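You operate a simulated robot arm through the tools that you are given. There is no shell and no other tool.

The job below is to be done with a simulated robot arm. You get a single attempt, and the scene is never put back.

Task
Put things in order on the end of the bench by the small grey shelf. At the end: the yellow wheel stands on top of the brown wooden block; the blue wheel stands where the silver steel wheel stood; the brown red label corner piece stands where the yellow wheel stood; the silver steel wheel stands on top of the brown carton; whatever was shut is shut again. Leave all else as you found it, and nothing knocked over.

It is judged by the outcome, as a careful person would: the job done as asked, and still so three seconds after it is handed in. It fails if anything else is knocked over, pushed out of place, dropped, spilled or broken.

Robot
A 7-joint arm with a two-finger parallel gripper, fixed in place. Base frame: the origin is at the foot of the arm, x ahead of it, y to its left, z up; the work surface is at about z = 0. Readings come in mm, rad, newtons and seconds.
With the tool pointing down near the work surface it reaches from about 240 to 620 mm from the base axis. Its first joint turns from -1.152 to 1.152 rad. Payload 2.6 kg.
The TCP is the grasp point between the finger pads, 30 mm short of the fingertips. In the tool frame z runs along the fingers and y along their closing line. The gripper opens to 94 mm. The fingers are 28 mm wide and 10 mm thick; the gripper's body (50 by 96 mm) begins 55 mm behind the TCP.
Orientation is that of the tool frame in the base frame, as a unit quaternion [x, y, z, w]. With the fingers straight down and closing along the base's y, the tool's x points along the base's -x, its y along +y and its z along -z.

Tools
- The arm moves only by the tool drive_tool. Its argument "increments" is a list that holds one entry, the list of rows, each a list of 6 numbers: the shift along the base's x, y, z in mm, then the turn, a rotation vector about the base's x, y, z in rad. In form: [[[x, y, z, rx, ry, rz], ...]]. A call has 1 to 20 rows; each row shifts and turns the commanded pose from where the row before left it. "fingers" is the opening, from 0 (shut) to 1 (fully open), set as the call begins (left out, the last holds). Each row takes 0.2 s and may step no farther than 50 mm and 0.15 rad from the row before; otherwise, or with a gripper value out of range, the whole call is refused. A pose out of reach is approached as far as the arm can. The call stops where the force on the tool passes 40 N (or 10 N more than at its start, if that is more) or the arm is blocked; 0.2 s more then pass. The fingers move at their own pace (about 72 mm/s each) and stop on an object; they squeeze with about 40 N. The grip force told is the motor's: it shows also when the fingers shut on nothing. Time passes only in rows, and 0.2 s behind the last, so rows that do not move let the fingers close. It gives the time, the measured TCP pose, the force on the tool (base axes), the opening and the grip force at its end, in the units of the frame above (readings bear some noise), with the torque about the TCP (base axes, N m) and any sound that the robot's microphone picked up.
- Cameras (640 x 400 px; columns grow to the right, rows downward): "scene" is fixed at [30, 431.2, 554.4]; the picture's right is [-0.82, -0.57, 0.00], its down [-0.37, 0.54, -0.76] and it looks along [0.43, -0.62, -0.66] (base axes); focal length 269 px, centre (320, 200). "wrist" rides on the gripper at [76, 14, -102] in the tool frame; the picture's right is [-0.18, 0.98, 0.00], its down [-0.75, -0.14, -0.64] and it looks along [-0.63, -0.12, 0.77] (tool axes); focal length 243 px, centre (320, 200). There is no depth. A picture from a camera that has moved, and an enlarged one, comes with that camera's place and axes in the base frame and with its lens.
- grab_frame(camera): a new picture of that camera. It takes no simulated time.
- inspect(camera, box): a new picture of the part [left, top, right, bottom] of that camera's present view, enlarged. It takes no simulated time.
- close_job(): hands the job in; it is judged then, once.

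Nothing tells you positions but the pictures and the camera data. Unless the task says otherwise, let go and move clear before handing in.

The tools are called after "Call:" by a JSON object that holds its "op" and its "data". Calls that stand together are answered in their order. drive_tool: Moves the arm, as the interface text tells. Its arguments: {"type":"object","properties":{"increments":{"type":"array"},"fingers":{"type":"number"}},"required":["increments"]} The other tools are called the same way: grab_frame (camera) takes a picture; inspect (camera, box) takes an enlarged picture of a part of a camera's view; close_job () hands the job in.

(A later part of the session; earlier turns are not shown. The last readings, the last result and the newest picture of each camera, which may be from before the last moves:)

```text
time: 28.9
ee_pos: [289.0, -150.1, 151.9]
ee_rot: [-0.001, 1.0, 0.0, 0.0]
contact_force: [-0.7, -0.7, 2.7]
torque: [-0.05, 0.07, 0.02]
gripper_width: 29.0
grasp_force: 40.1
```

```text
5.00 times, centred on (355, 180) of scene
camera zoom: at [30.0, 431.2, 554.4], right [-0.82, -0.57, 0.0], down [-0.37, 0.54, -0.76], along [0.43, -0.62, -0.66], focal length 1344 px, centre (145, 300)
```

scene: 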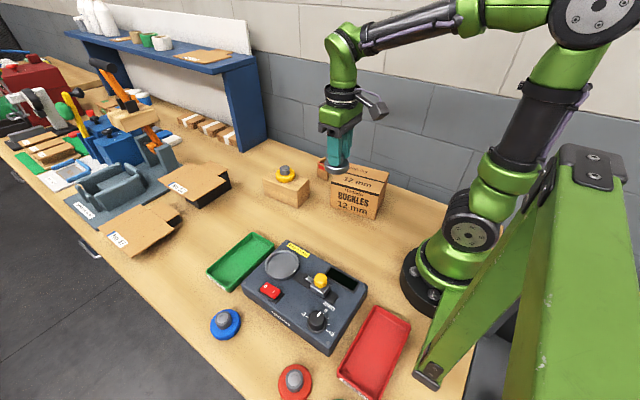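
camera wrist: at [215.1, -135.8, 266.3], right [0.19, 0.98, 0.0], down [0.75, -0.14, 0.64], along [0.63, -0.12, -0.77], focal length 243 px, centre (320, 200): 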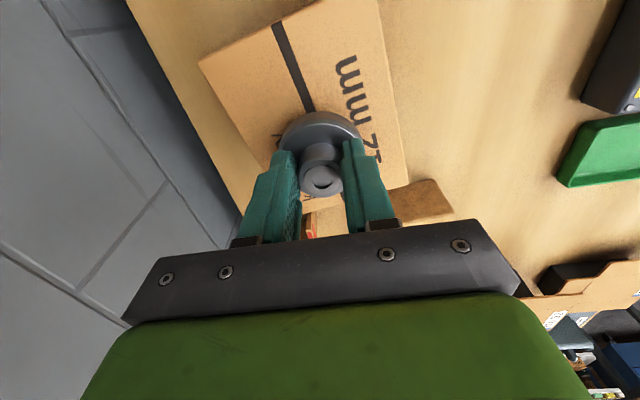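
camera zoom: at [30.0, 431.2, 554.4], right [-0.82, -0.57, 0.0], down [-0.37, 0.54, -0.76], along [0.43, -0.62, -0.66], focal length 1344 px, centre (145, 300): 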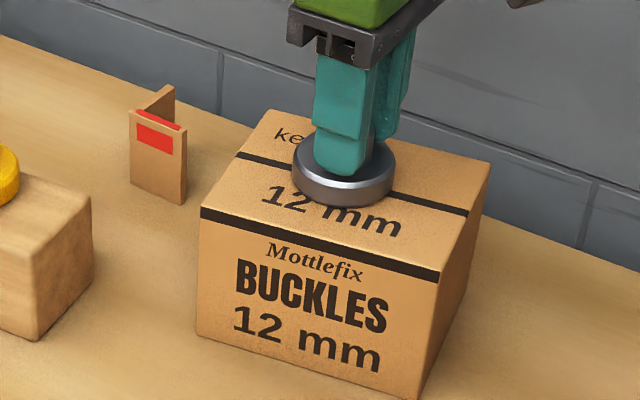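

The force turned from about -2.5 N to +2.7 N, so the wheel now rests on the carton. I'll release and rise straight up.

Call:
{"op": "drive_tool", "data": {"increments": [[[0, 0, 0, 0, 0, 0], [0, 0, 0, 0, 0, 0], [0, 0, 0, 0, 0, 0], [0, 0, 10, 0, 0, 0], [0, 0, 20, 0, 0, 0], [0, 0, 30, 0, 0, 0], [0, 0, 30, 0, 0, 0], [0, 0, 0, 0, 0, 0]]], "fingers": 0.6}}

Call:
{"op": "inspect", "data": {"camera": "scene", "box": [310, 140, 400, 220]}}

Call:
{"op": "grab_frame", "data": {"camera": "wrist"}}

```text
time: 30.7
ee_pos: [285.3, -149.5, 238.3]
ee_rot: [0.0, 1.0, 0.001, 0.0]
contact_force: [0.2, -0.1, 0.2]
torque: [-0.01, 0.0, -0.01]
gripper_width: 56.4
grasp_force: 0.1
```

```text
5.00 times, centred on (355, 180) of scene
camera zoom: at [30.0, 431.2, 554.4], right [-0.82, -0.57, 0.0], down [-0.37, 0.54, -0.76], along [0.43, -0.62, -0.66], focal length 1344 px, centre (145, 300)
```

zoom: 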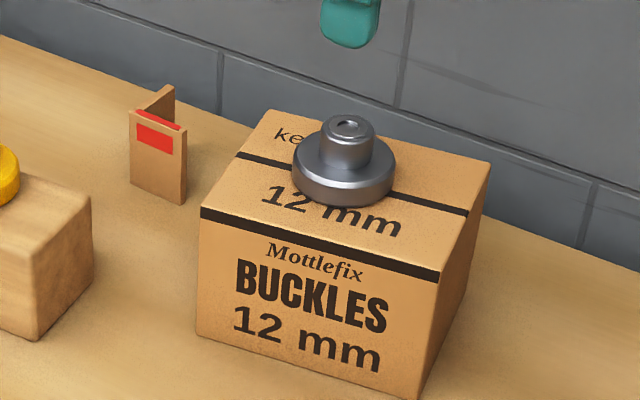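

```text
taken
camera wrist: at [209.0, -135.5, 341.7], right [0.18, 0.98, 0.0], down [0.75, -0.14, 0.64], along [0.63, -0.12, -0.77], focal length 243 px, centre (320, 200)
```

wrist: 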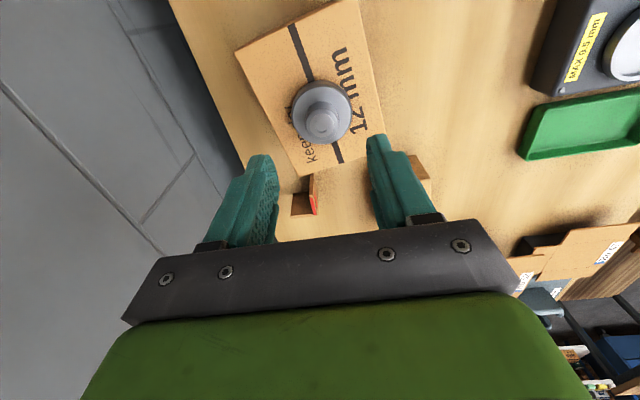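

The silver wheel stands flat on the carton. Now for the blue wheel near (322, 338); I'll travel over at height and look.

Call:
{"op": "drive_tool", "data": {"increments": [[[2.8, 37.5, 0, 0, 0, 0], [2.8, 37.5, 0, 0, 0, 0], [2.8, 37.5, 0, 0, 0, 0], [2.8, 37.5, 0, 0, 0, 0], [2.8, 37.5, 0, 0, 0, 0], [2.8, 37.5, 0, 0, 0, 0], [2.8, 37.5, 0, 0, 0, 0], [2.8, 37.5, 0, 0, 0, 0], [2.8, 37.5, 0, 0, 0, 0], [2.8, 37.5, 0, 0, 0, 0], [2.8, 37.5, 0, 0, 0, 0], [2.8, 37.5, 0, 0, 0, 0], [2.8, 37.5, 0, 0, 0, 0], [0, 0, -35, 0, 0, 0], [0, 0, -35, 0, 0, 0], [0, 0, -35, 0, 0, 0], [0, 0, 0, 0, 0, 0]]]}}

Call:
{"op": "grab_frame", "data": {"camera": "wrist"}}

Call:
{"op": "inspect", "data": {"camera": "wrist", "box": [250, 40, 390, 140]}}

```text
time: 34.3
ee_pos: [326.6, 336.0, 133.0]
ee_rot: [0.001, 1.0, 0.0, -0.001]
contact_force: [0.0, -0.7, 0.0]
torque: [0.01, -0.01, 0.02]
gripper_width: 56.7
grasp_force: 0.0
```

```text
taken
camera wrist: at [250.1, 349.8, 236.5], right [0.18, 0.98, 0.0], down [0.75, -0.14, 0.64], along [0.63, -0.12, -0.77], focal length 243 px, centre (320, 200)
```

wrist: 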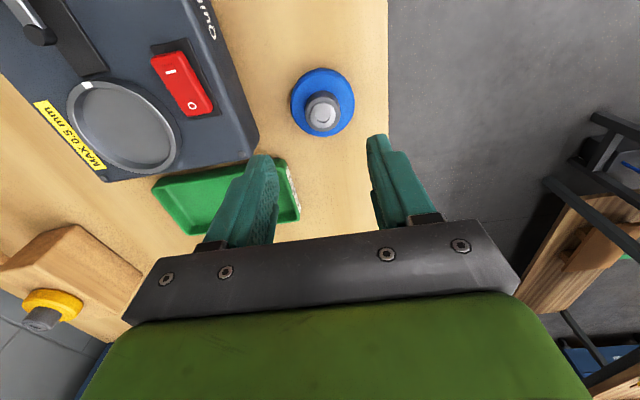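

```text
4.00 times, centred on (320, 90) of wrist
camera zoom: at [250.1, 349.8, 236.5], right [0.18, 0.98, 0.0], down [0.75, -0.14, 0.64], along [0.63, -0.12, -0.77], focal length 970 px, centre (320, 640)
```

zoom: 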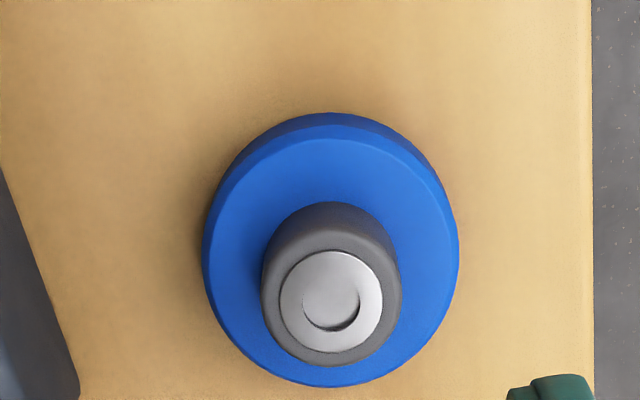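

The blue knob is about 3 mm nearer in x and 2 mm further in y than the TCP. I'll correct, descend to about z 52, and recheck.

Call:
{"op": "drive_tool", "data": {"increments": [[[-3, 2, -25, 0, 0, 0], [0, 0, -25, 0, 0, 0], [0, 0, -15, 0, 0, 0], [0, 0, -10, 0, 0, 0], [0, 0, -6, 0, 0, 0], [0, 0, 0, 0, 0, 0]]]}}

Call:
{"op": "inspect", "data": {"camera": "wrist", "box": [230, 90, 430, 230]}}

```text
time: 35.7
ee_pos: [320.7, 338.0, 55.3]
ee_rot: [0.0, 1.0, -0.001, -0.001]
contact_force: [0.1, 0.8, 0.1]
torque: [-0.02, -0.02, 0.02]
gripper_width: 56.5
grasp_force: 0.2
```

```text
2.86 times, centred on (330, 160) of wrist
camera zoom: at [245.0, 352.9, 157.9], right [0.18, 0.98, 0.0], down [0.75, -0.14, 0.64], along [0.63, -0.12, -0.77], focal length 693 px, centre (291, 314)
```

zoom: 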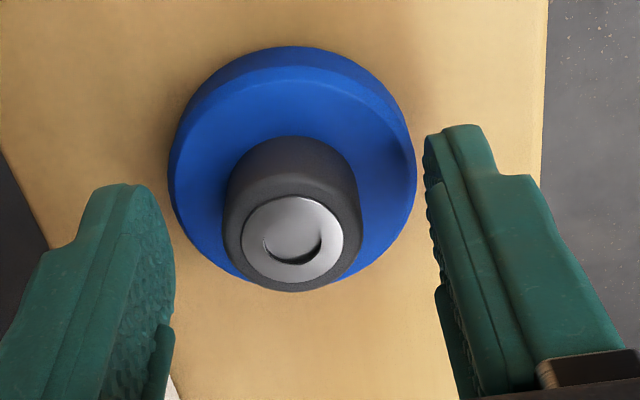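

Centring is within about 1 mm. I'll lower 3 mm more, close, and lift slightly.

Call:
{"op": "drive_tool", "data": {"increments": [[[1, 0, -3, 0, 0, 0], [0, 0, 0, 0, 0, 0]]]}}

Call:
{"op": "drive_tool", "data": {"increments": [[[0, 0, 0, 0, 0, 0], [0, 0, 0, 0, 0, 0], [0, 0, 0, 0, 0, 0], [0, 0, 0, 0, 0, 0]]], "fingers": 0}}

Call:
{"op": "inspect", "data": {"camera": "wrist", "box": [230, 90, 430, 230]}}

```text
time: 36.3
ee_pos: [323.0, 339.0, 51.6]
ee_rot: [0.0, 1.0, 0.0, -0.001]
contact_force: [0.1, -0.3, -0.1]
torque: [0.03, 0.0, 0.03]
gripper_width: 56.3
grasp_force: 0.0
```

```text
time: 37.3
ee_pos: [322.4, 339.4, 52.9]
ee_rot: [0.0, 1.0, 0.0, -0.001]
contact_force: [-0.3, -0.6, 0.0]
torque: [-0.1, 0.01, 0.03]
gripper_width: 28.8
grasp_force: 40.3
```

```text
2.86 times, centred on (330, 160) of wrist
camera zoom: at [246.5, 353.5, 155.3], right [0.18, 0.98, 0.0], down [0.75, -0.14, 0.64], along [0.63, -0.12, -0.77], focal length 693 px, centre (291, 314)
```

zoom: 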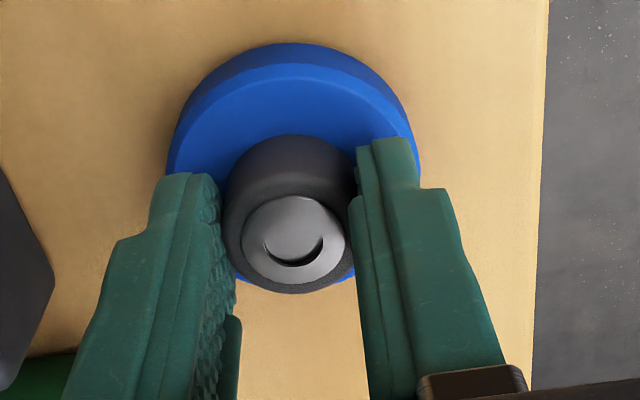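

The blue wheel is gripped. I'll lift it, carry it +89 mm in x to the silver wheel's old place, and stop about 12 mm above the bench.

Call:
{"op": "drive_tool", "data": {"increments": [[[0, 0, 5, 0, 0, 0], [0, 0, 15, 0, 0, 0], [0, 0, 30, 0, 0, 0], [0, 0, 30, 0, 0, 0], [22.2, -0.1, 0, 0, 0, 0], [22.2, -0.1, 0, 0, 0, 0], [22.2, -0.1, 0, 0, 0, 0], [22.2, -0.2, 0, 0, 0, 0], [0, 0, -30, 0, 0, 0], [0, 0, -25, 0, 0, 0], [0, 0, -13, 0, 0, 0], [0, 0, 0, 0, 0, 0], [0, 0, 0, 0, 0, 0]]]}}

Call:
{"op": "grab_frame", "data": {"camera": "wrist"}}

Call:
{"op": "inspect", "data": {"camera": "scene", "box": [160, 270, 260, 350]}}

```text
time: 40.1
ee_pos: [412.4, 338.0, 62.0]
ee_rot: [0.0, 1.0, 0.0, -0.001]
contact_force: [0.3, -0.1, -1.0]
torque: [-0.03, 0.01, 0.01]
gripper_width: 28.5
grasp_force: 39.6
```

```text
taken
camera wrist: at [335.6, 352.9, 166.8], right [0.18, 0.98, 0.0], down [0.75, -0.14, 0.64], along [0.63, -0.12, -0.77], focal length 243 px, centre (320, 200)
```

wrist: 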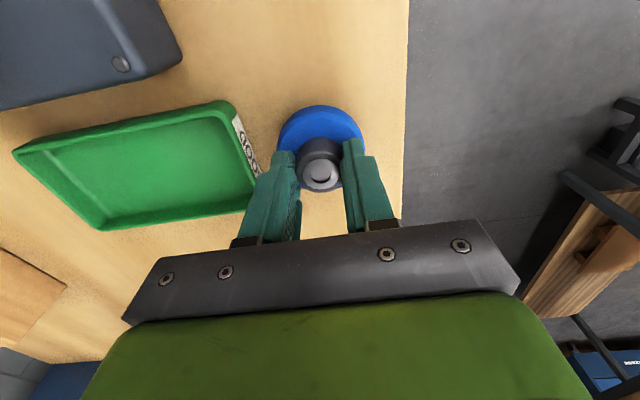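

```text
5.00 times, centred on (210, 310) of scene
camera zoom: at [30.0, 431.2, 554.4], right [-0.82, -0.57, 0.0], down [-0.37, 0.54, -0.76], along [0.43, -0.62, -0.66], focal length 1344 px, centre (870, -350)
```

zoom: 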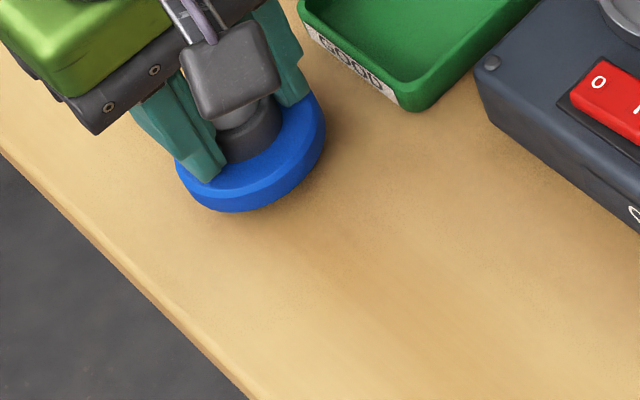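

Allowing for the last 10 mm of drop, the blue wheel's outline matches where the silver wheel's outline was. I'll lower it until it touches the bench.

Call:
{"op": "drive_tool", "data": {"increments": [[[0, 0, -5, 0, 0, 0], [0, 0, -3, 0, 0, 0], [0, 0, -1, 0, 0, 0], [0, 0, 0, 0, 0, 0]]]}}

Call:
{"op": "inspect", "data": {"camera": "scene", "box": [160, 270, 260, 350]}}

```text
time: 41.1
ee_pos: [413.3, 339.8, 54.2]
ee_rot: [-0.001, 1.0, 0.0, -0.002]
contact_force: [0.3, -0.3, -0.6]
torque: [0.01, 0.0, 0.02]
gripper_width: 28.6
grasp_force: 40.0
```

```text
5.00 times, centred on (210, 310) of scene
camera zoom: at [30.0, 431.2, 554.4], right [-0.82, -0.57, 0.0], down [-0.37, 0.54, -0.76], along [0.43, -0.62, -0.66], focal length 1344 px, centre (870, -350)
```

zoom: 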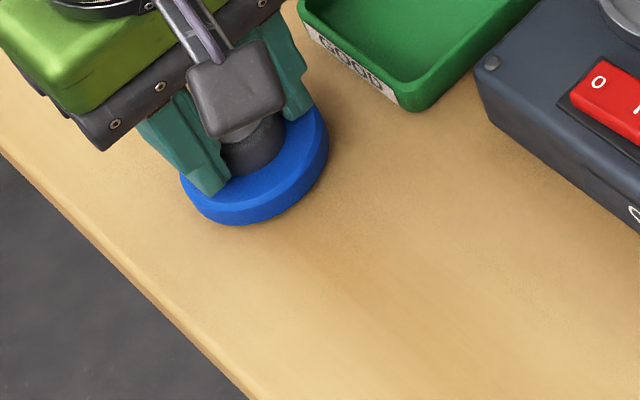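

Not quite touching yet, and the outline is about 1 mm too far out. I'll nudge back 1.2 mm and lower in 0.5–1 mm steps.

Call:
{"op": "drive_tool", "data": {"increments": [[[-1.2, -0.5, 0, 0, 0, 0], [0, 0, -0.7, 0, 0, 0], [0, 0, -0.7, 0, 0, 0], [0, 0, 0, 0, 0, 0]]]}}

```text
time: 42.1
ee_pos: [410.1, 339.3, 54.1]
ee_rot: [0.0, 1.0, 0.0, -0.001]
contact_force: [0.9, 0.0, -0.9]
torque: [0.03, 0.01, -0.03]
gripper_width: 28.6
grasp_force: 40.0
```

Still no contact reading; I'll lower a little more.

Call:
{"op": "drive_tool", "data": {"increments": [[[0, 0, -0.7, 0, 0, 0], [0, 0, -0.7, 0, 0, 0], [0, 0, 0, 0, 0, 0]]]}}

Call:
{"op": "inspect", "data": {"camera": "scene", "box": [160, 270, 260, 350]}}

```text
time: 42.9
ee_pos: [409.9, 337.2, 53.0]
ee_rot: [0.0, 1.0, 0.001, 0.001]
contact_force: [0.1, 2.2, 2.0]
torque: [0.09, 0.03, -0.01]
gripper_width: 29.0
grasp_force: 39.8
```

```text
5.00 times, centred on (210, 310) of scene
camera zoom: at [30.0, 431.2, 554.4], right [-0.82, -0.57, 0.0], down [-0.37, 0.54, -0.76], along [0.43, -0.62, -0.66], focal length 1344 px, centre (870, -350)
```

zoom: 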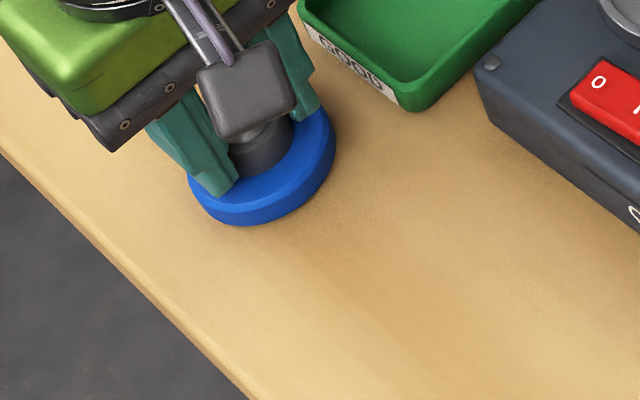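

The blue wheel is resting on the bench within about 1.5 mm of the silver wheel's old outline. I'll release and rise.

Call:
{"op": "drive_tool", "data": {"increments": [[[0, 0, 0, 0, 0, 0], [0, 0, 0, 0, 0, 0], [0, 0, 0, 0, 0, 0], [0, 0, 8, 0, 0, 0], [0, 0, 20, 0, 0, 0], [0, 0, 30, 0, 0, 0], [0, 0, 40, 0, 0, 0], [0, 0, 40, 0, 0, 0], [0, 0, 40, 0, 0, 0], [0, 0, 0, 0, 0, 0]]], "fingers": 0.6}}

Call:
{"op": "inspect", "data": {"camera": "scene", "box": [160, 270, 260, 350]}}

Call:
{"op": "grab_frame", "data": {"camera": "wrist"}}

```text
time: 45.1
ee_pos: [411.3, 336.1, 230.1]
ee_rot: [0.0, 1.0, 0.0, -0.001]
contact_force: [-0.5, 0.1, -0.1]
torque: [0.02, -0.01, -0.01]
gripper_width: 56.6
grasp_force: 0.0
```

```text
5.00 times, centred on (210, 310) of scene
camera zoom: at [30.0, 431.2, 554.4], right [-0.82, -0.57, 0.0], down [-0.37, 0.54, -0.76], along [0.43, -0.62, -0.66], focal length 1344 px, centre (870, -350)
```

zoom: 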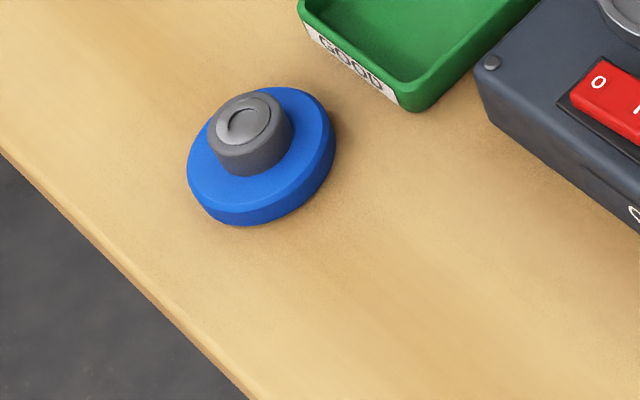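

```text
taken
camera wrist: at [335.2, 350.6, 333.2], right [0.18, 0.98, 0.0], down [0.75, -0.14, 0.64], along [0.63, -0.12, -0.77], focal length 243 px, centre (320, 200)
```

wrist: 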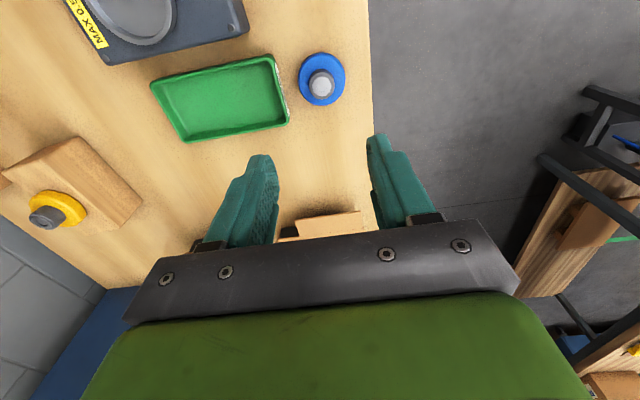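

The blue wheel's knob is within 1 mm of where the silver one's was. Now for the corner piece; I'll go over to view it from above at a safe height.

Call:
{"op": "drive_tool", "data": {"increments": [[[-0.8, -37.6, 2, 0, 0, 0], [-0.8, -37.6, 2, 0, 0, 0], [-0.8, -37.6, 2, 0, 0, 0], [-0.8, -37.6, 2, 0, 0, 0], [-0.8, -37.6, 2, 0, 0, 0], [-0.8, -37.6, 2, 0, 0, 0], [-0.8, -37.6, 2, 0, 0, 0], [-0.8, -37.6, 2, 0, 0, 0], [-0.8, -37.6, 2, 0, 0, 0], [-0.8, -37.6, 2, 0, 0, 0], [-0.8, -37.6, 2, 0, 0, 0], [-0.8, -37.6, 2, 0, 0, 0], [-0.8, -37.6, 2, 0, 0, 0], [-0.8, -37.6, 2, 0, 0, 0], [0, 0, 0, 0, 0, 0]]]}}

Call:
{"op": "grab_frame", "data": {"camera": "wrist"}}

Call:
{"op": "inspect", "data": {"camera": "wrist", "box": [250, 50, 400, 170]}}

Call:
{"op": "grab_frame", "data": {"camera": "scene"}}

```text
time: 48.3
ee_pos: [397.8, -190.0, 255.0]
ee_rot: [-0.001, 1.0, 0.0, -0.001]
contact_force: [-0.3, 0.3, 0.2]
torque: [-0.01, 0.03, 0.0]
gripper_width: 56.4
grasp_force: 0.0
```

```text
taken
camera wrist: at [322.4, -176.0, 359.4], right [0.18, 0.98, 0.0], down [0.75, -0.14, 0.64], along [0.63, -0.12, -0.77], focal length 243 px, centre (320, 200)
```

wrist: 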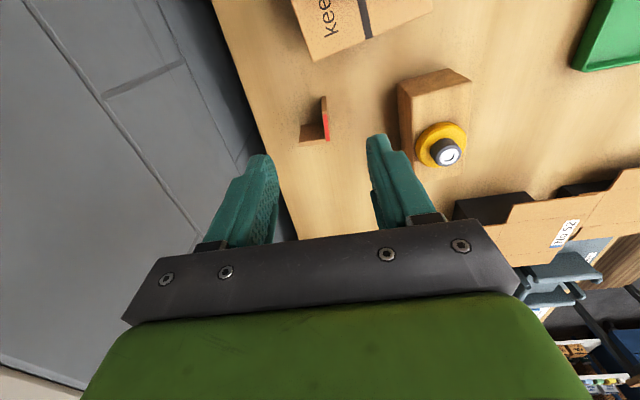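

```text
3.33 times, centred on (325, 110) of wrist
camera zoom: at [322.4, -176.0, 359.4], right [0.18, 0.98, 0.0], down [0.75, -0.14, 0.64], along [0.63, -0.12, -0.77], focal length 809 px, centre (303, 500)
```

zoom: 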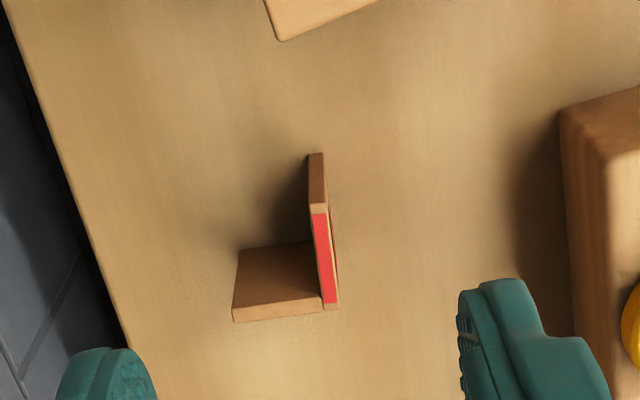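

```text
taken
```

scene: 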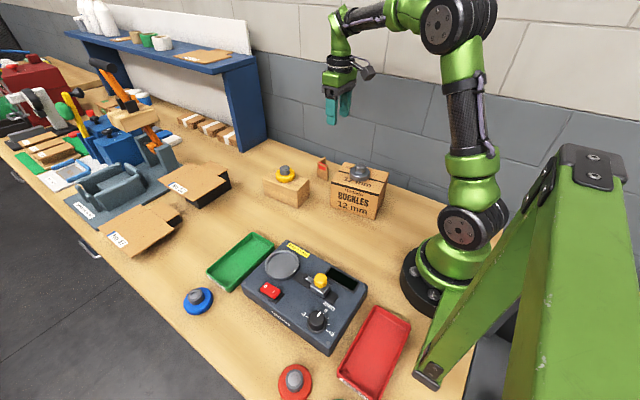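

The corner piece is an L about 40 × 42 mm and 66 mm tall. Its label flange runs along x from 429 to 468 at y ≈ -191, and its second flange runs towards the wall at the far end. I'll come down over the label flange so one finger goes inside the L, stopping above it first.

Call:
{"op": "drive_tool", "data": {"increments": [[[22, -1, 0, 0, 0, 0], [21, -0.5, 0, 0, 0, 0], [0, 0, -45, 0, 0, 0], [0, 0, -45, 0, 0, 0], [0, 0, -35, 0, 0, 0], [0, 0, 0, 0, 0, 0]]], "fingers": 0.5}}

Call:
{"op": "grab_frame", "data": {"camera": "wrist"}}

Call:
{"op": "inspect", "data": {"camera": "wrist", "box": [240, 60, 400, 180]}}

Call:
{"op": "inspect", "data": {"camera": "scene", "box": [260, 90, 400, 220]}}

```text
time: 49.7
ee_pos: [441.7, -188.2, 127.9]
ee_rot: [0.001, 1.0, 0.0, -0.002]
contact_force: [0.4, -0.2, -0.4]
torque: [0.02, -0.02, 0.0]
gripper_width: 46.7
grasp_force: 0.0
```

```text
taken
camera wrist: at [365.1, -173.5, 231.2], right [0.19, 0.98, 0.0], down [0.75, -0.14, 0.64], along [0.63, -0.12, -0.77], focal length 243 px, centre (320, 200)
```

wrist: 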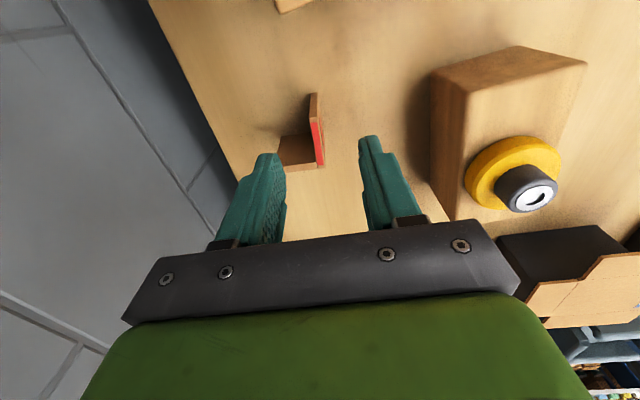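

```text
3.33 times, centred on (320, 120) of wrist
camera zoom: at [365.1, -173.5, 231.2], right [0.19, 0.98, 0.0], down [0.75, -0.14, 0.64], along [0.63, -0.12, -0.77], focal length 809 px, centre (320, 467)
```

zoom: 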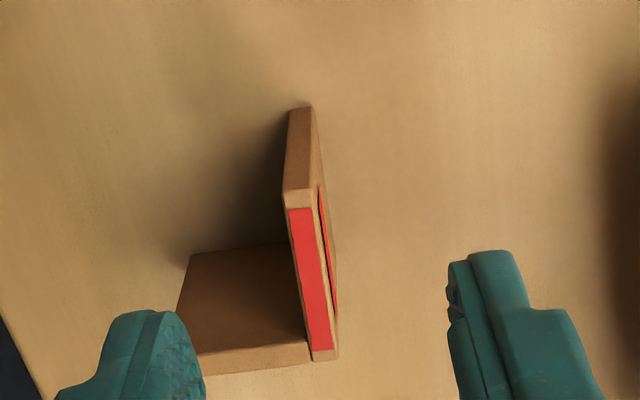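

```text
3.08 times, centred on (330, 155) of scene
camera zoom: at [30.0, 431.2, 554.4], right [-0.82, -0.57, 0.0], down [-0.37, 0.54, -0.76], along [0.43, -0.62, -0.66], focal length 827 px, centre (289, 338)
```

zoom: 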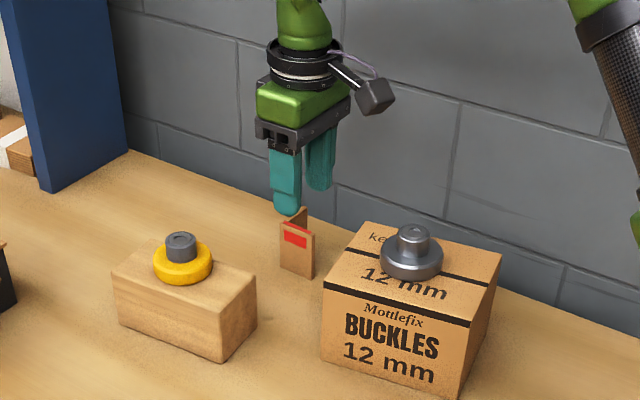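

The flange sits about 3 mm towards the wall from the TCP and is turned by about -0.05 rad. I'll correct both, then descend with the fingers straddling the label flange.

Call:
{"op": "drive_tool", "data": {"increments": [[[-2, -3.3, 0, 0, 0, -0.05], [0, 0, -20, 0, 0, 0], [0, 0, -20, 0, 0, 0], [0, 0, 0, 0, 0, 0]]]}}

Call:
{"op": "inspect", "data": {"camera": "wrist", "box": [240, 80, 400, 200]}}

```text
time: 50.7
ee_pos: [440.3, -192.5, 91.0]
ee_rot: [0.026, 1.0, -0.001, 0.0]
contact_force: [-0.1, -0.4, 0.5]
torque: [0.02, 0.02, 0.0]
gripper_width: 46.9
grasp_force: 0.0
```

```text
3.33 times, centred on (320, 140) of wrist
camera zoom: at [364.8, -173.2, 193.6], right [0.23, 0.97, 0.0], down [0.75, -0.18, 0.64], along [0.62, -0.15, -0.77], focal length 809 px, centre (320, 400)
```

zoom: 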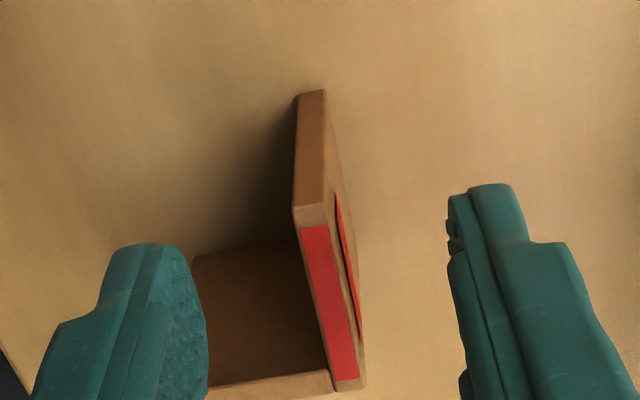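

The flange is now centred and lined up between the fingers to within about 1 mm. I'll go down to z ≈ 52.

Call:
{"op": "drive_tool", "data": {"increments": [[[0, 0, -15, 0, 0, 0], [0, 0, -15, 0, 0, 0], [0, 0, -8, 0, 0, 0], [0, 0, 0, 0, 0, 0]]]}}

Call:
{"op": "inspect", "data": {"camera": "wrist", "box": [220, 80, 420, 230]}}

Call:
{"op": "inspect", "data": {"camera": "scene", "box": [270, 120, 400, 220]}}

```text
time: 51.7
ee_pos: [441.0, -192.5, 56.3]
ee_rot: [0.025, 1.0, 0.0, -0.001]
contact_force: [0.4, 0.2, -0.6]
torque: [-0.03, 0.02, 0.0]
gripper_width: 46.8
grasp_force: 0.1
```

```text
2.67 times, centred on (320, 155) of wrist
camera zoom: at [364.8, -173.9, 158.7], right [0.23, 0.97, 0.0], down [0.75, -0.18, 0.64], along [0.62, -0.15, -0.77], focal length 647 px, centre (320, 320)
```

zoom: 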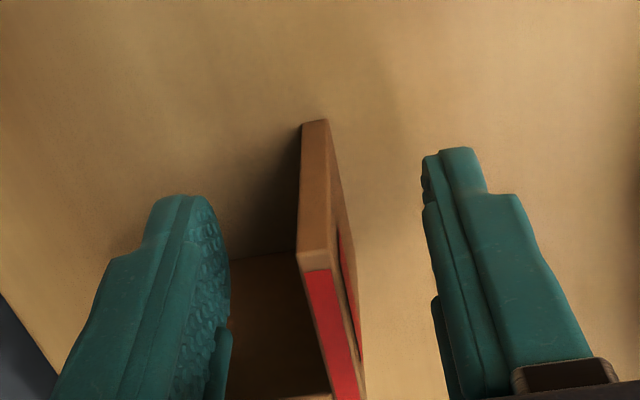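

```text
4.00 times, centred on (335, 170) of scene
camera zoom: at [30.0, 431.2, 554.4], right [-0.82, -0.57, 0.0], down [-0.37, 0.54, -0.76], along [0.43, -0.62, -0.66], focal length 1076 px, centre (260, 320)
```

zoom: 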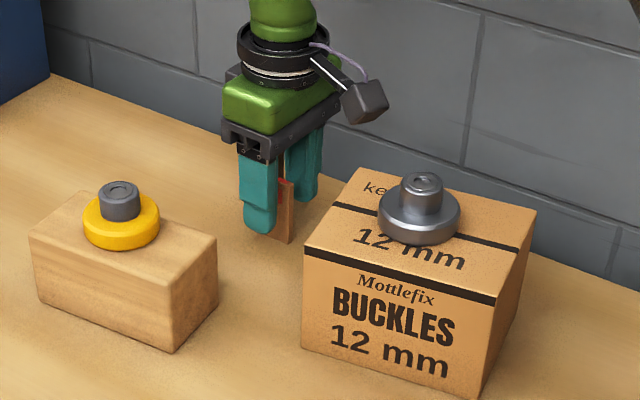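

Everything is clear, with the carton and silver wheel well away. I'll lower 4 mm, shift 1 mm to centre, and close on the flange.

Call:
{"op": "drive_tool", "data": {"increments": [[[0, 1, -4, 0, 0, 0], [0, 0, 0, 0, 0, 0]]]}}

Call:
{"op": "drive_tool", "data": {"increments": [[[0, 0, 0, 0, 0, 0], [0, 0, 0, 0, 0, 0], [0, 0, 0, 0, 0, 0], [0, 0, 0, 0, 0, 0]]], "fingers": 0}}

Call:
{"op": "inspect", "data": {"camera": "wrist", "box": [220, 80, 420, 230]}}

Call:
{"op": "inspect", "data": {"camera": "scene", "box": [270, 120, 400, 220]}}

```text
time: 52.3
ee_pos: [440.2, -191.4, 51.6]
ee_rot: [0.026, 1.0, 0.0, -0.001]
contact_force: [0.2, 0.3, 0.3]
torque: [-0.02, 0.02, 0.01]
gripper_width: 46.9
grasp_force: 0.1
```

```text
time: 53.3
ee_pos: [440.3, -192.4, 51.2]
ee_rot: [0.026, 1.0, 0.0, 0.0]
contact_force: [-1.0, 0.5, -0.2]
torque: [-0.02, 0.0, -0.01]
gripper_width: 9.9
grasp_force: 40.1
```

```text
2.67 times, centred on (320, 155) of wrist
camera zoom: at [364.8, -173.3, 154.5], right [0.23, 0.97, 0.0], down [0.75, -0.18, 0.64], along [0.62, -0.15, -0.77], focal length 647 px, centre (320, 320)
```

zoom: 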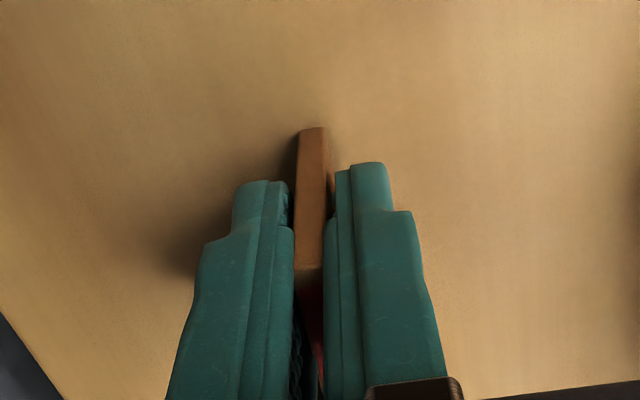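

```text
4.00 times, centred on (335, 170) of scene
camera zoom: at [30.0, 431.2, 554.4], right [-0.82, -0.57, 0.0], down [-0.37, 0.54, -0.76], along [0.43, -0.62, -0.66], focal length 1076 px, centre (260, 320)
```

zoom: 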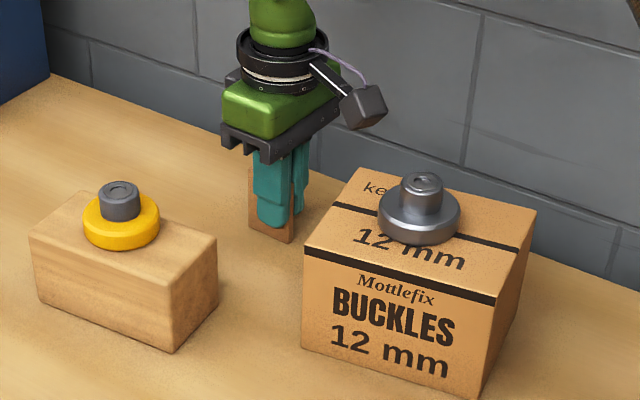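

The flange is held (9.9 mm, 40 N) and the piece is upright. I'll lift it straight up.

Call:
{"op": "drive_tool", "data": {"increments": [[[0, 0, 4, 0, 0, 0], [0, 0, 10, 0, 0, 0], [0, 0, 25, 0, 0, 0], [0, 0, 40, 0, 0, 0], [0, 0, 45, 0, 0, 0], [0, 0, 45, 0, 0, 0], [0, 0, 45, 0, 0, 0], [0, 0, 0, 0, 0, 0]]]}}

Call:
{"op": "grab_frame", "data": {"camera": "wrist"}}

Call:
{"op": "inspect", "data": {"camera": "scene", "box": [250, 60, 400, 220]}}

```text
time: 55.1
ee_pos: [438.8, -192.5, 263.6]
ee_rot: [0.025, 1.0, -0.001, -0.002]
contact_force: [0.2, 0.1, -1.2]
torque: [0.0, 0.0, 0.0]
gripper_width: 10.0
grasp_force: 39.6
```

```text
taken
camera wrist: at [363.2, -175.2, 366.8], right [0.23, 0.97, 0.0], down [0.75, -0.18, 0.64], along [0.62, -0.15, -0.77], focal length 243 px, centre (320, 200)
```

wrist: 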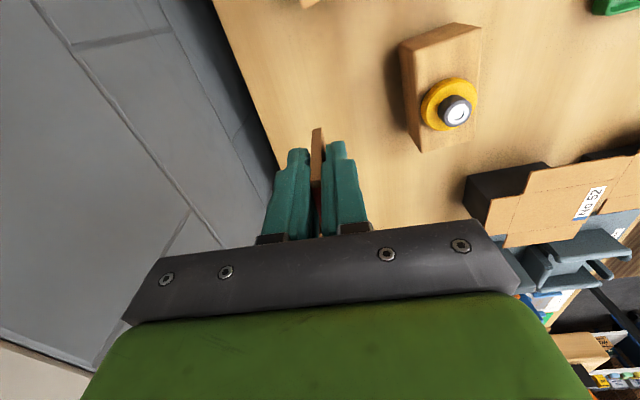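

```text
2.50 times, centred on (325, 140) of scene
camera zoom: at [30.0, 431.2, 554.4], right [-0.82, -0.57, 0.0], down [-0.37, 0.54, -0.76], along [0.43, -0.62, -0.66], focal length 672 px, centre (308, 350)
```

zoom: 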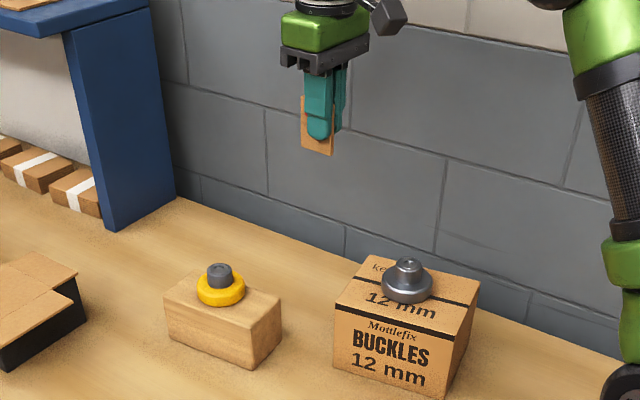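

The corner piece is lifted upright. I'll carry it across at height to above the yellow wheel's old place.

Call:
{"op": "drive_tool", "data": {"increments": [[[-14.4, 36.3, 0, 0, 0, 0], [-14.4, 36.3, 0, 0, 0, 0], [-14.4, 36.3, 0, 0, 0, 0], [-14.4, 36.3, 0, 0, 0, 0], [-14.4, 36.3, 0, 0, 0, 0], [-14.4, 36.3, 0, 0, 0, 0], [-14.4, 36.3, 0, 0, 0, 0], [-14.4, 36.3, 0, 0, 0, 0], [-14.4, 36.3, 0, 0, 0, 0], [-14.4, 36.3, 0, 0, 0, 0], [-14.4, 36.3, 0, 0, 0, 0], [-14.4, 36.3, 0, 0, 0, 0], [-14.4, 36.3, 0, 0, 0, 0], [-14.4, 36.3, 0, 0, 0, 0], [-14.4, 36.3, 0, 0, 0, 0], [0, 0, -40, 0, 0, 0], [0, 0, -40, 0, 0, 0], [0, 0, -40, 0, 0, 0], [0, 0, 0, 0, 0, 0]]]}}

Call:
{"op": "grab_frame", "data": {"camera": "wrist"}}

Call:
{"op": "grab_frame", "data": {"camera": "scene"}}

```text
time: 59.1
ee_pos: [225.0, 353.5, 145.5]
ee_rot: [0.025, 1.0, 0.0, -0.001]
contact_force: [0.4, -0.5, 0.2]
torque: [0.03, 0.0, 0.0]
gripper_width: 8.7
grasp_force: 40.1
```

```text
taken
camera wrist: at [149.4, 371.4, 248.6], right [0.23, 0.97, 0.0], down [0.75, -0.18, 0.64], along [0.62, -0.15, -0.77], focal length 243 px, centre (320, 200)
```

wrist: 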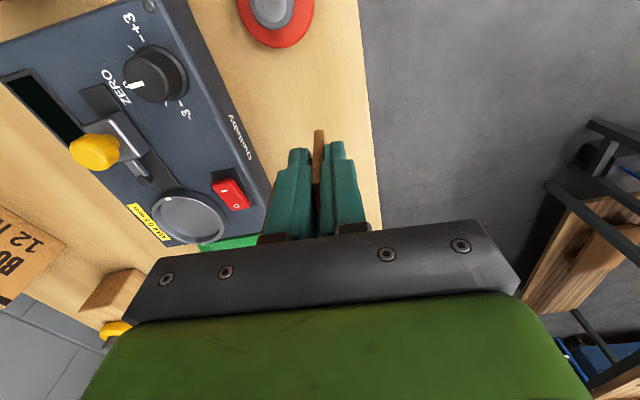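

```text
taken
```

scene: 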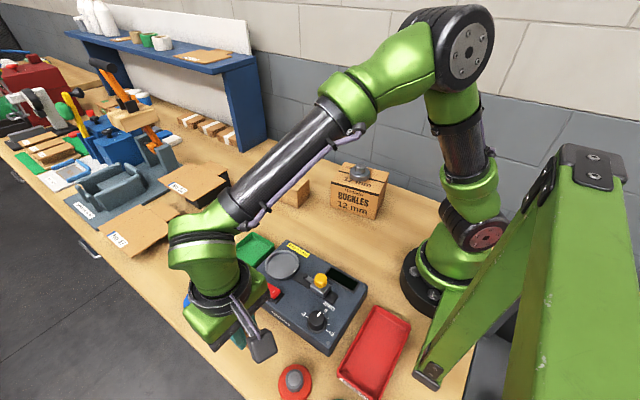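

The piece is now over the target spot. The grip width reads a little smaller, so I'll zoom in to check that it's still seated squarely.

Call:
{"op": "inspect", "data": {"camera": "wrist", "box": [250, 110, 390, 250]}}

Call:
{"op": "inspect", "data": {"camera": "scene", "box": [170, 250, 330, 400]}}

```text
2.86 times, centred on (320, 180) of wrist
camera zoom: at [149.4, 371.4, 248.6], right [0.23, 0.97, 0.0], down [0.75, -0.18, 0.64], along [0.62, -0.15, -0.77], focal length 693 px, centre (320, 257)
```

zoom: 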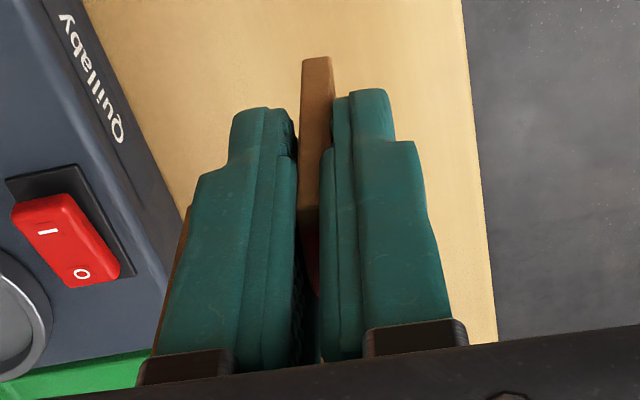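

```text
2.67 times, centred on (250, 325) of scene
camera zoom: at [30.0, 431.2, 554.4], right [-0.82, -0.57, 0.0], down [-0.37, 0.54, -0.76], along [0.43, -0.62, -0.66], focal length 717 px, centre (507, -133)
```

zoom: 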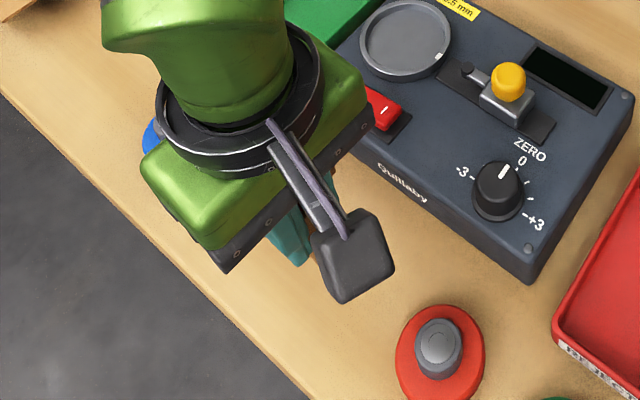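

The piece is still seated squarely. I'll correct by a couple of mm and lower to about 10 mm above the bench.

Call:
{"op": "drive_tool", "data": {"increments": [[[-2.5, -1.5, -25, 0, 0, 0], [0, 0, -25, 0, 0, 0], [0, 0, -20, 0, 0, 0], [0, 0, -12, 0, 0, 0], [0, 0, 0, 0, 0, 0]]]}}

Call:
{"op": "grab_frame", "data": {"camera": "wrist"}}

Call:
{"op": "inspect", "data": {"camera": "scene", "box": [170, 260, 330, 400]}}

```text
time: 60.3
ee_pos: [220.2, 349.8, 62.3]
ee_rot: [0.026, 1.0, 0.0, -0.001]
contact_force: [0.0, 0.0, 0.3]
torque: [0.02, -0.01, -0.02]
gripper_width: 8.4
grasp_force: 39.8
```

```text
taken
camera wrist: at [145.0, 367.6, 165.8], right [0.23, 0.97, 0.0], down [0.75, -0.18, 0.64], along [0.62, -0.15, -0.77], focal length 243 px, centre (320, 200)
```

wrist: 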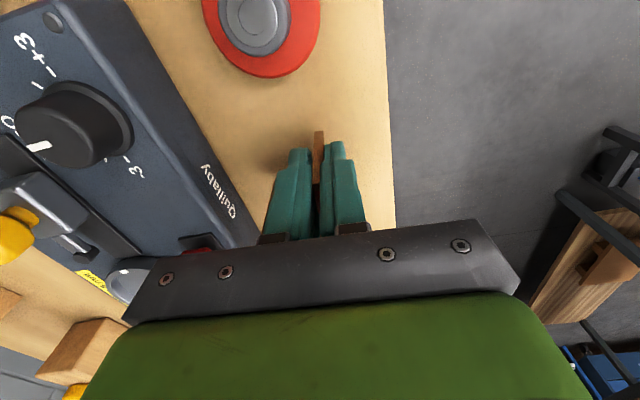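

```text
2.86 times, centred on (250, 330) of scene
camera zoom: at [30.0, 431.2, 554.4], right [-0.82, -0.57, 0.0], down [-0.37, 0.54, -0.76], along [0.43, -0.62, -0.66], focal length 768 px, centre (520, -171)
```

zoom: 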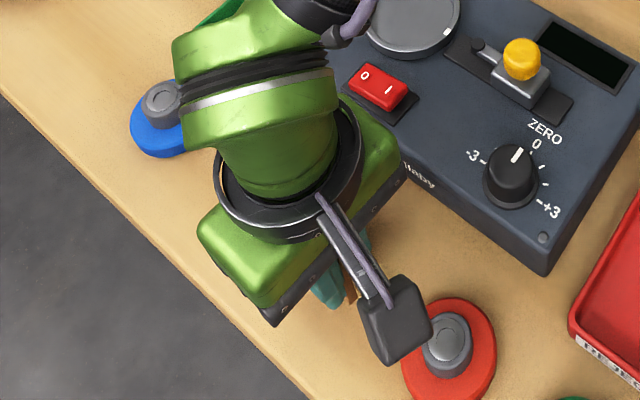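

Clear of everything. I'll nudge +1.5/+2 mm and lower gently to contact.

Call:
{"op": "drive_tool", "data": {"increments": [[[1.5, 2, -4, 0, 0, 0], [0, 0, -3, 0, 0, 0], [0, 0, -1, 0, 0, 0], [0, 0, 0, 0, 0, 0]]]}}

```text
time: 61.3
ee_pos: [222.9, 353.3, 54.3]
ee_rot: [0.025, 1.0, 0.001, -0.001]
contact_force: [0.7, 1.3, -0.4]
torque: [0.03, 0.0, 0.01]
gripper_width: 8.5
grasp_force: 40.0
```

Not in contact yet at z ≈ 54. I'll continue in small steps.

Call:
{"op": "drive_tool", "data": {"increments": [[[0, 0, -0.7, 0, 0, 0], [0, 0, -0.7, 0, 0, 0], [0, 0, 0, 0, 0, 0]]]}}

```text
time: 62.1
ee_pos: [222.8, 352.7, 53.2]
ee_rot: [0.024, 1.0, 0.0, -0.001]
contact_force: [-0.1, -0.4, 0.0]
torque: [0.02, 0.02, 0.03]
gripper_width: 8.2
grasp_force: 40.0
```

Call:
{"op": "drive_tool", "data": {"increments": [[[0, 0, -0.7, 0, 0, 0], [0, 0, -0.6, 0, 0, 0], [0, 0, 0, 0, 0, 0]]]}}

Call:
{"op": "inspect", "data": {"camera": "wrist", "box": [250, 100, 390, 240]}}

```text
time: 62.9
ee_pos: [223.0, 352.2, 50.7]
ee_rot: [0.025, 1.0, 0.0, -0.001]
contact_force: [0.6, -0.3, -0.5]
torque: [0.0, -0.01, 0.0]
gripper_width: 8.2
grasp_force: 39.5
```

```text
2.86 times, centred on (320, 170) of wrist
camera zoom: at [147.2, 370.8, 154.3], right [0.23, 0.97, 0.0], down [0.75, -0.18, 0.64], along [0.62, -0.15, -0.77], focal length 693 px, centre (320, 286)
```

zoom: 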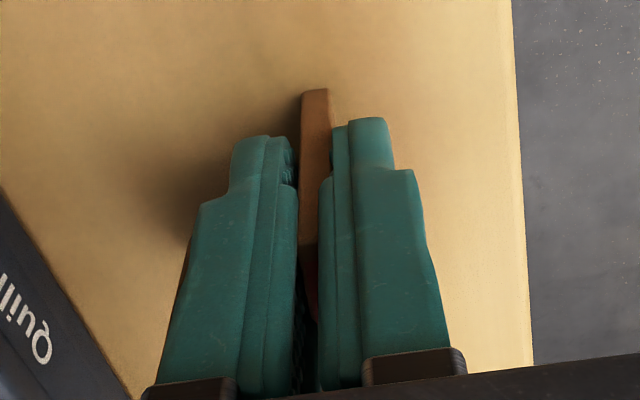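

Very close to the bench, with no contact force yet. One more small lowering.

Call:
{"op": "drive_tool", "data": {"increments": [[[0, 0, -0.6, 0, 0, 0], [0, 0, -0.6, 0, 0, 0], [0, 0, 0, 0, 0, 0]]]}}

```text
time: 63.7
ee_pos: [224.1, 353.9, 50.5]
ee_rot: [0.025, 1.0, 0.002, 0.001]
contact_force: [-3.7, -1.0, 18.4]
torque: [-0.13, -0.15, -0.04]
gripper_width: 8.3
grasp_force: 39.9
```

Contact is made (18 N). I'll ease back 0.4 mm, then open the fingers.

Call:
{"op": "drive_tool", "data": {"increments": [[[0, 0, 0.4, 0, 0, 0], [0, 0, 0, 0, 0, 0]]]}}

Call:
{"op": "drive_tool", "data": {"increments": [[[0, 0, 0, 0, 0, 0], [0, 0, 0, 0, 0, 0], [0, 0, 0, 0, 0, 0]]], "fingers": 0.4}}

Call:
{"op": "inspect", "data": {"camera": "wrist", "box": [230, 90, 400, 230]}}

```text
time: 64.3
ee_pos: [222.2, 353.5, 50.6]
ee_rot: [0.025, 1.0, 0.002, -0.001]
contact_force: [-2.9, 0.6, 17.0]
torque: [0.04, -0.2, 0.02]
gripper_width: 8.2
grasp_force: 39.8
```

```text
time: 65.1
ee_pos: [222.2, 352.7, 49.3]
ee_rot: [0.026, 1.0, 0.0, 0.0]
contact_force: [0.0, 0.5, 0.2]
torque: [-0.03, -0.05, -0.01]
gripper_width: 37.8
grasp_force: 0.0
```

```text
2.86 times, centred on (315, 160) of wrist
camera zoom: at [147.7, 371.3, 153.4], right [0.23, 0.97, 0.0], down [0.75, -0.18, 0.64], along [0.62, -0.15, -0.77], focal length 693 px, centre (334, 314)
```

zoom: 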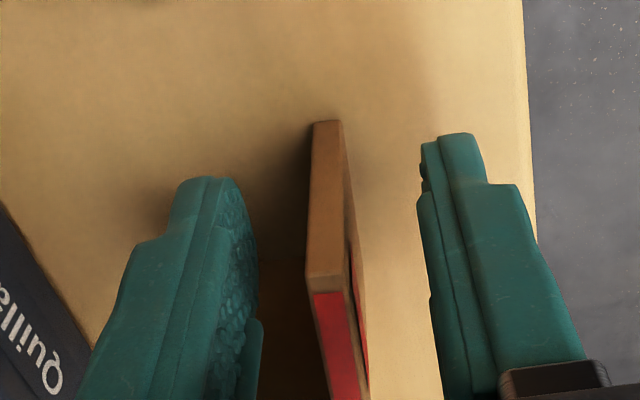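

The piece stands free between the open fingers. I'll rise straight up and check.

Call:
{"op": "drive_tool", "data": {"increments": [[[0, 0, 10, 0, 0, 0], [0, 0, 20, 0, 0, 0], [0, 0, 30, 0, 0, 0], [0, 0, 40, 0, 0, 0], [0, 0, 40, 0, 0, 0], [0, 0, 40, 0, 0, 0], [0, 0, 0, 0, 0, 0]]]}}

Call:
{"op": "grab_frame", "data": {"camera": "wrist"}}

Call:
{"op": "grab_frame", "data": {"camera": "scene"}}

```text
time: 66.7
ee_pos: [225.5, 349.4, 231.5]
ee_rot: [0.024, 1.0, 0.0, -0.001]
contact_force: [0.0, 0.1, 0.6]
torque: [-0.01, 0.0, -0.01]
gripper_width: 37.6
grasp_force: 0.0
```

```text
taken
camera wrist: at [150.4, 367.1, 334.8], right [0.23, 0.97, 0.0], down [0.75, -0.18, 0.64], along [0.62, -0.15, -0.77], focal length 243 px, centre (320, 200)
```

wrist: 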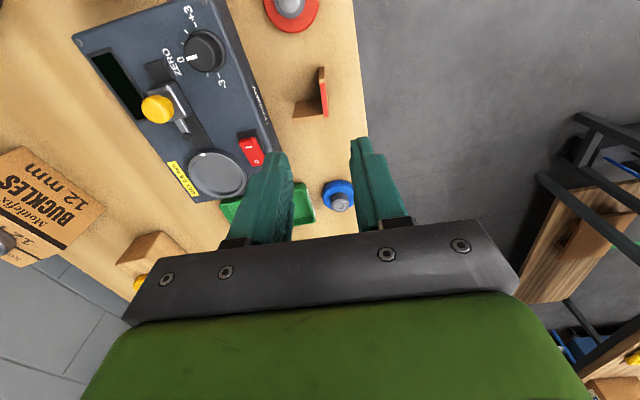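

```text
taken
```

scene: 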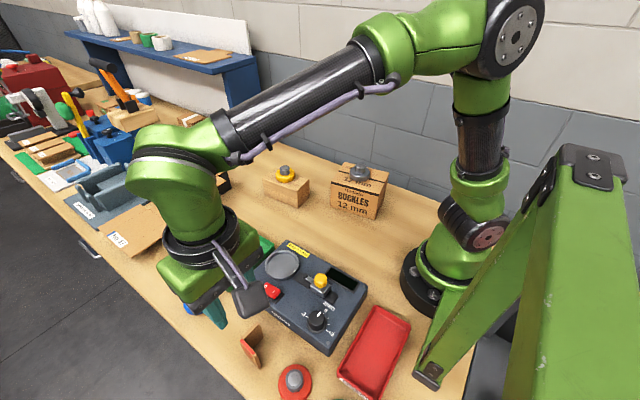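

The corner piece stands where the yellow wheel was. I'll move the arm back to roughly its starting pose and inspect everything.

Call:
{"op": "drive_tool", "data": {"increments": [[[0, 0, 30, 0, 0, 0.05], [0, 0, 30, 0, 0, 0], [15, -38, 0, 0, 0, 0], [16, -39, 0, 0, 0, 0], [16, -39, 0, 0, 0, 0], [16, -39, 0, 0, 0, 0], [16, -39, 0, 0, 0, 0], [16, -39, 0, 0, 0, 0], [16, -39, 0, 0, 0, 0], [16, -39, 0, 0, 0, 0], [16, -39, 0, 0, 0, 0], [16, -39, 0, 0, 0, 0], [0, 0, 10, 0, 0, 0], [0, 0, 0, 0, 0, 0]]], "fingers": 1}}

Call:
{"op": "grab_frame", "data": {"camera": "scene"}}

Call:
{"op": "inspect", "data": {"camera": "scene", "box": [160, 270, 330, 400]}}

Call:
{"op": "inspect", "data": {"camera": "scene", "box": [240, 130, 420, 240]}}

Call:
{"op": "grab_frame", "data": {"camera": "wrist"}}

```text
time: 69.7
ee_pos: [381.4, -36.1, 301.5]
ee_rot: [0.0, 1.0, 0.0, -0.002]
contact_force: [0.0, -0.4, -0.2]
torque: [-0.02, 0.01, 0.01]
gripper_width: 94.2
grasp_force: 0.2
```

```text
taken
```

scene: 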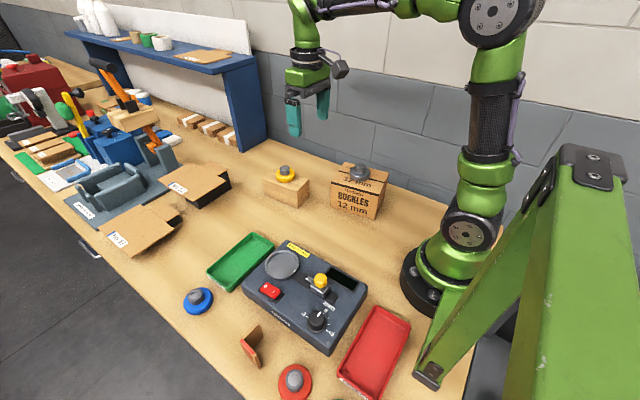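

```text
3.08 times, centred on (245, 335) of scene
camera zoom: at [30.0, 431.2, 554.4], right [-0.82, -0.57, 0.0], down [-0.37, 0.54, -0.76], along [0.43, -0.62, -0.66], focal length 827 px, centre (551, -215)
```

zoom: 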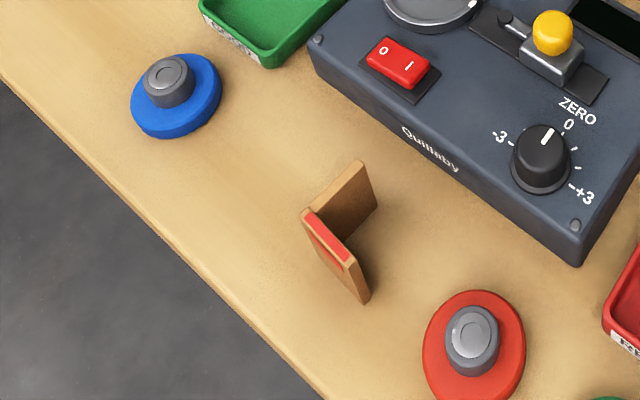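

```text
3.56 times, centred on (330, 185) of scene
camera zoom: at [30.0, 431.2, 554.4], right [-0.82, -0.57, 0.0], down [-0.37, 0.54, -0.76], along [0.43, -0.62, -0.66], focal length 956 px, centre (284, 253)
```

zoom: 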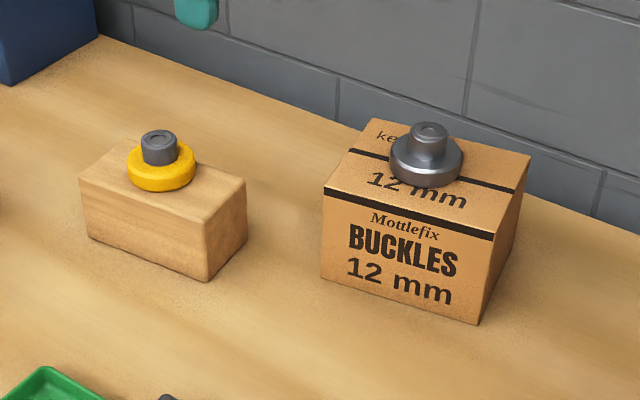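

```text
taken
camera wrist: at [305.7, -21.4, 404.0], right [0.18, 0.98, 0.0], down [0.75, -0.14, 0.64], along [0.63, -0.12, -0.77], focal length 243 px, centre (320, 200)
```

wrist: 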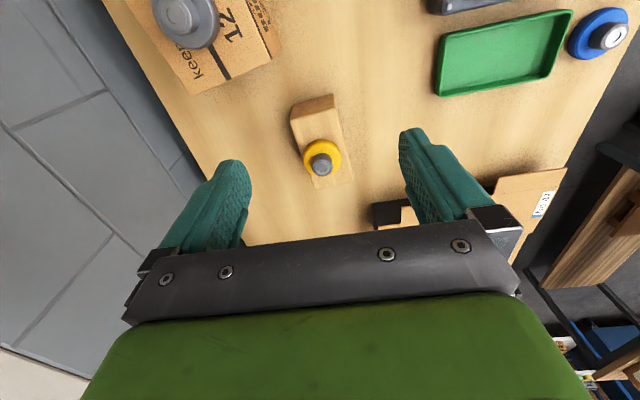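

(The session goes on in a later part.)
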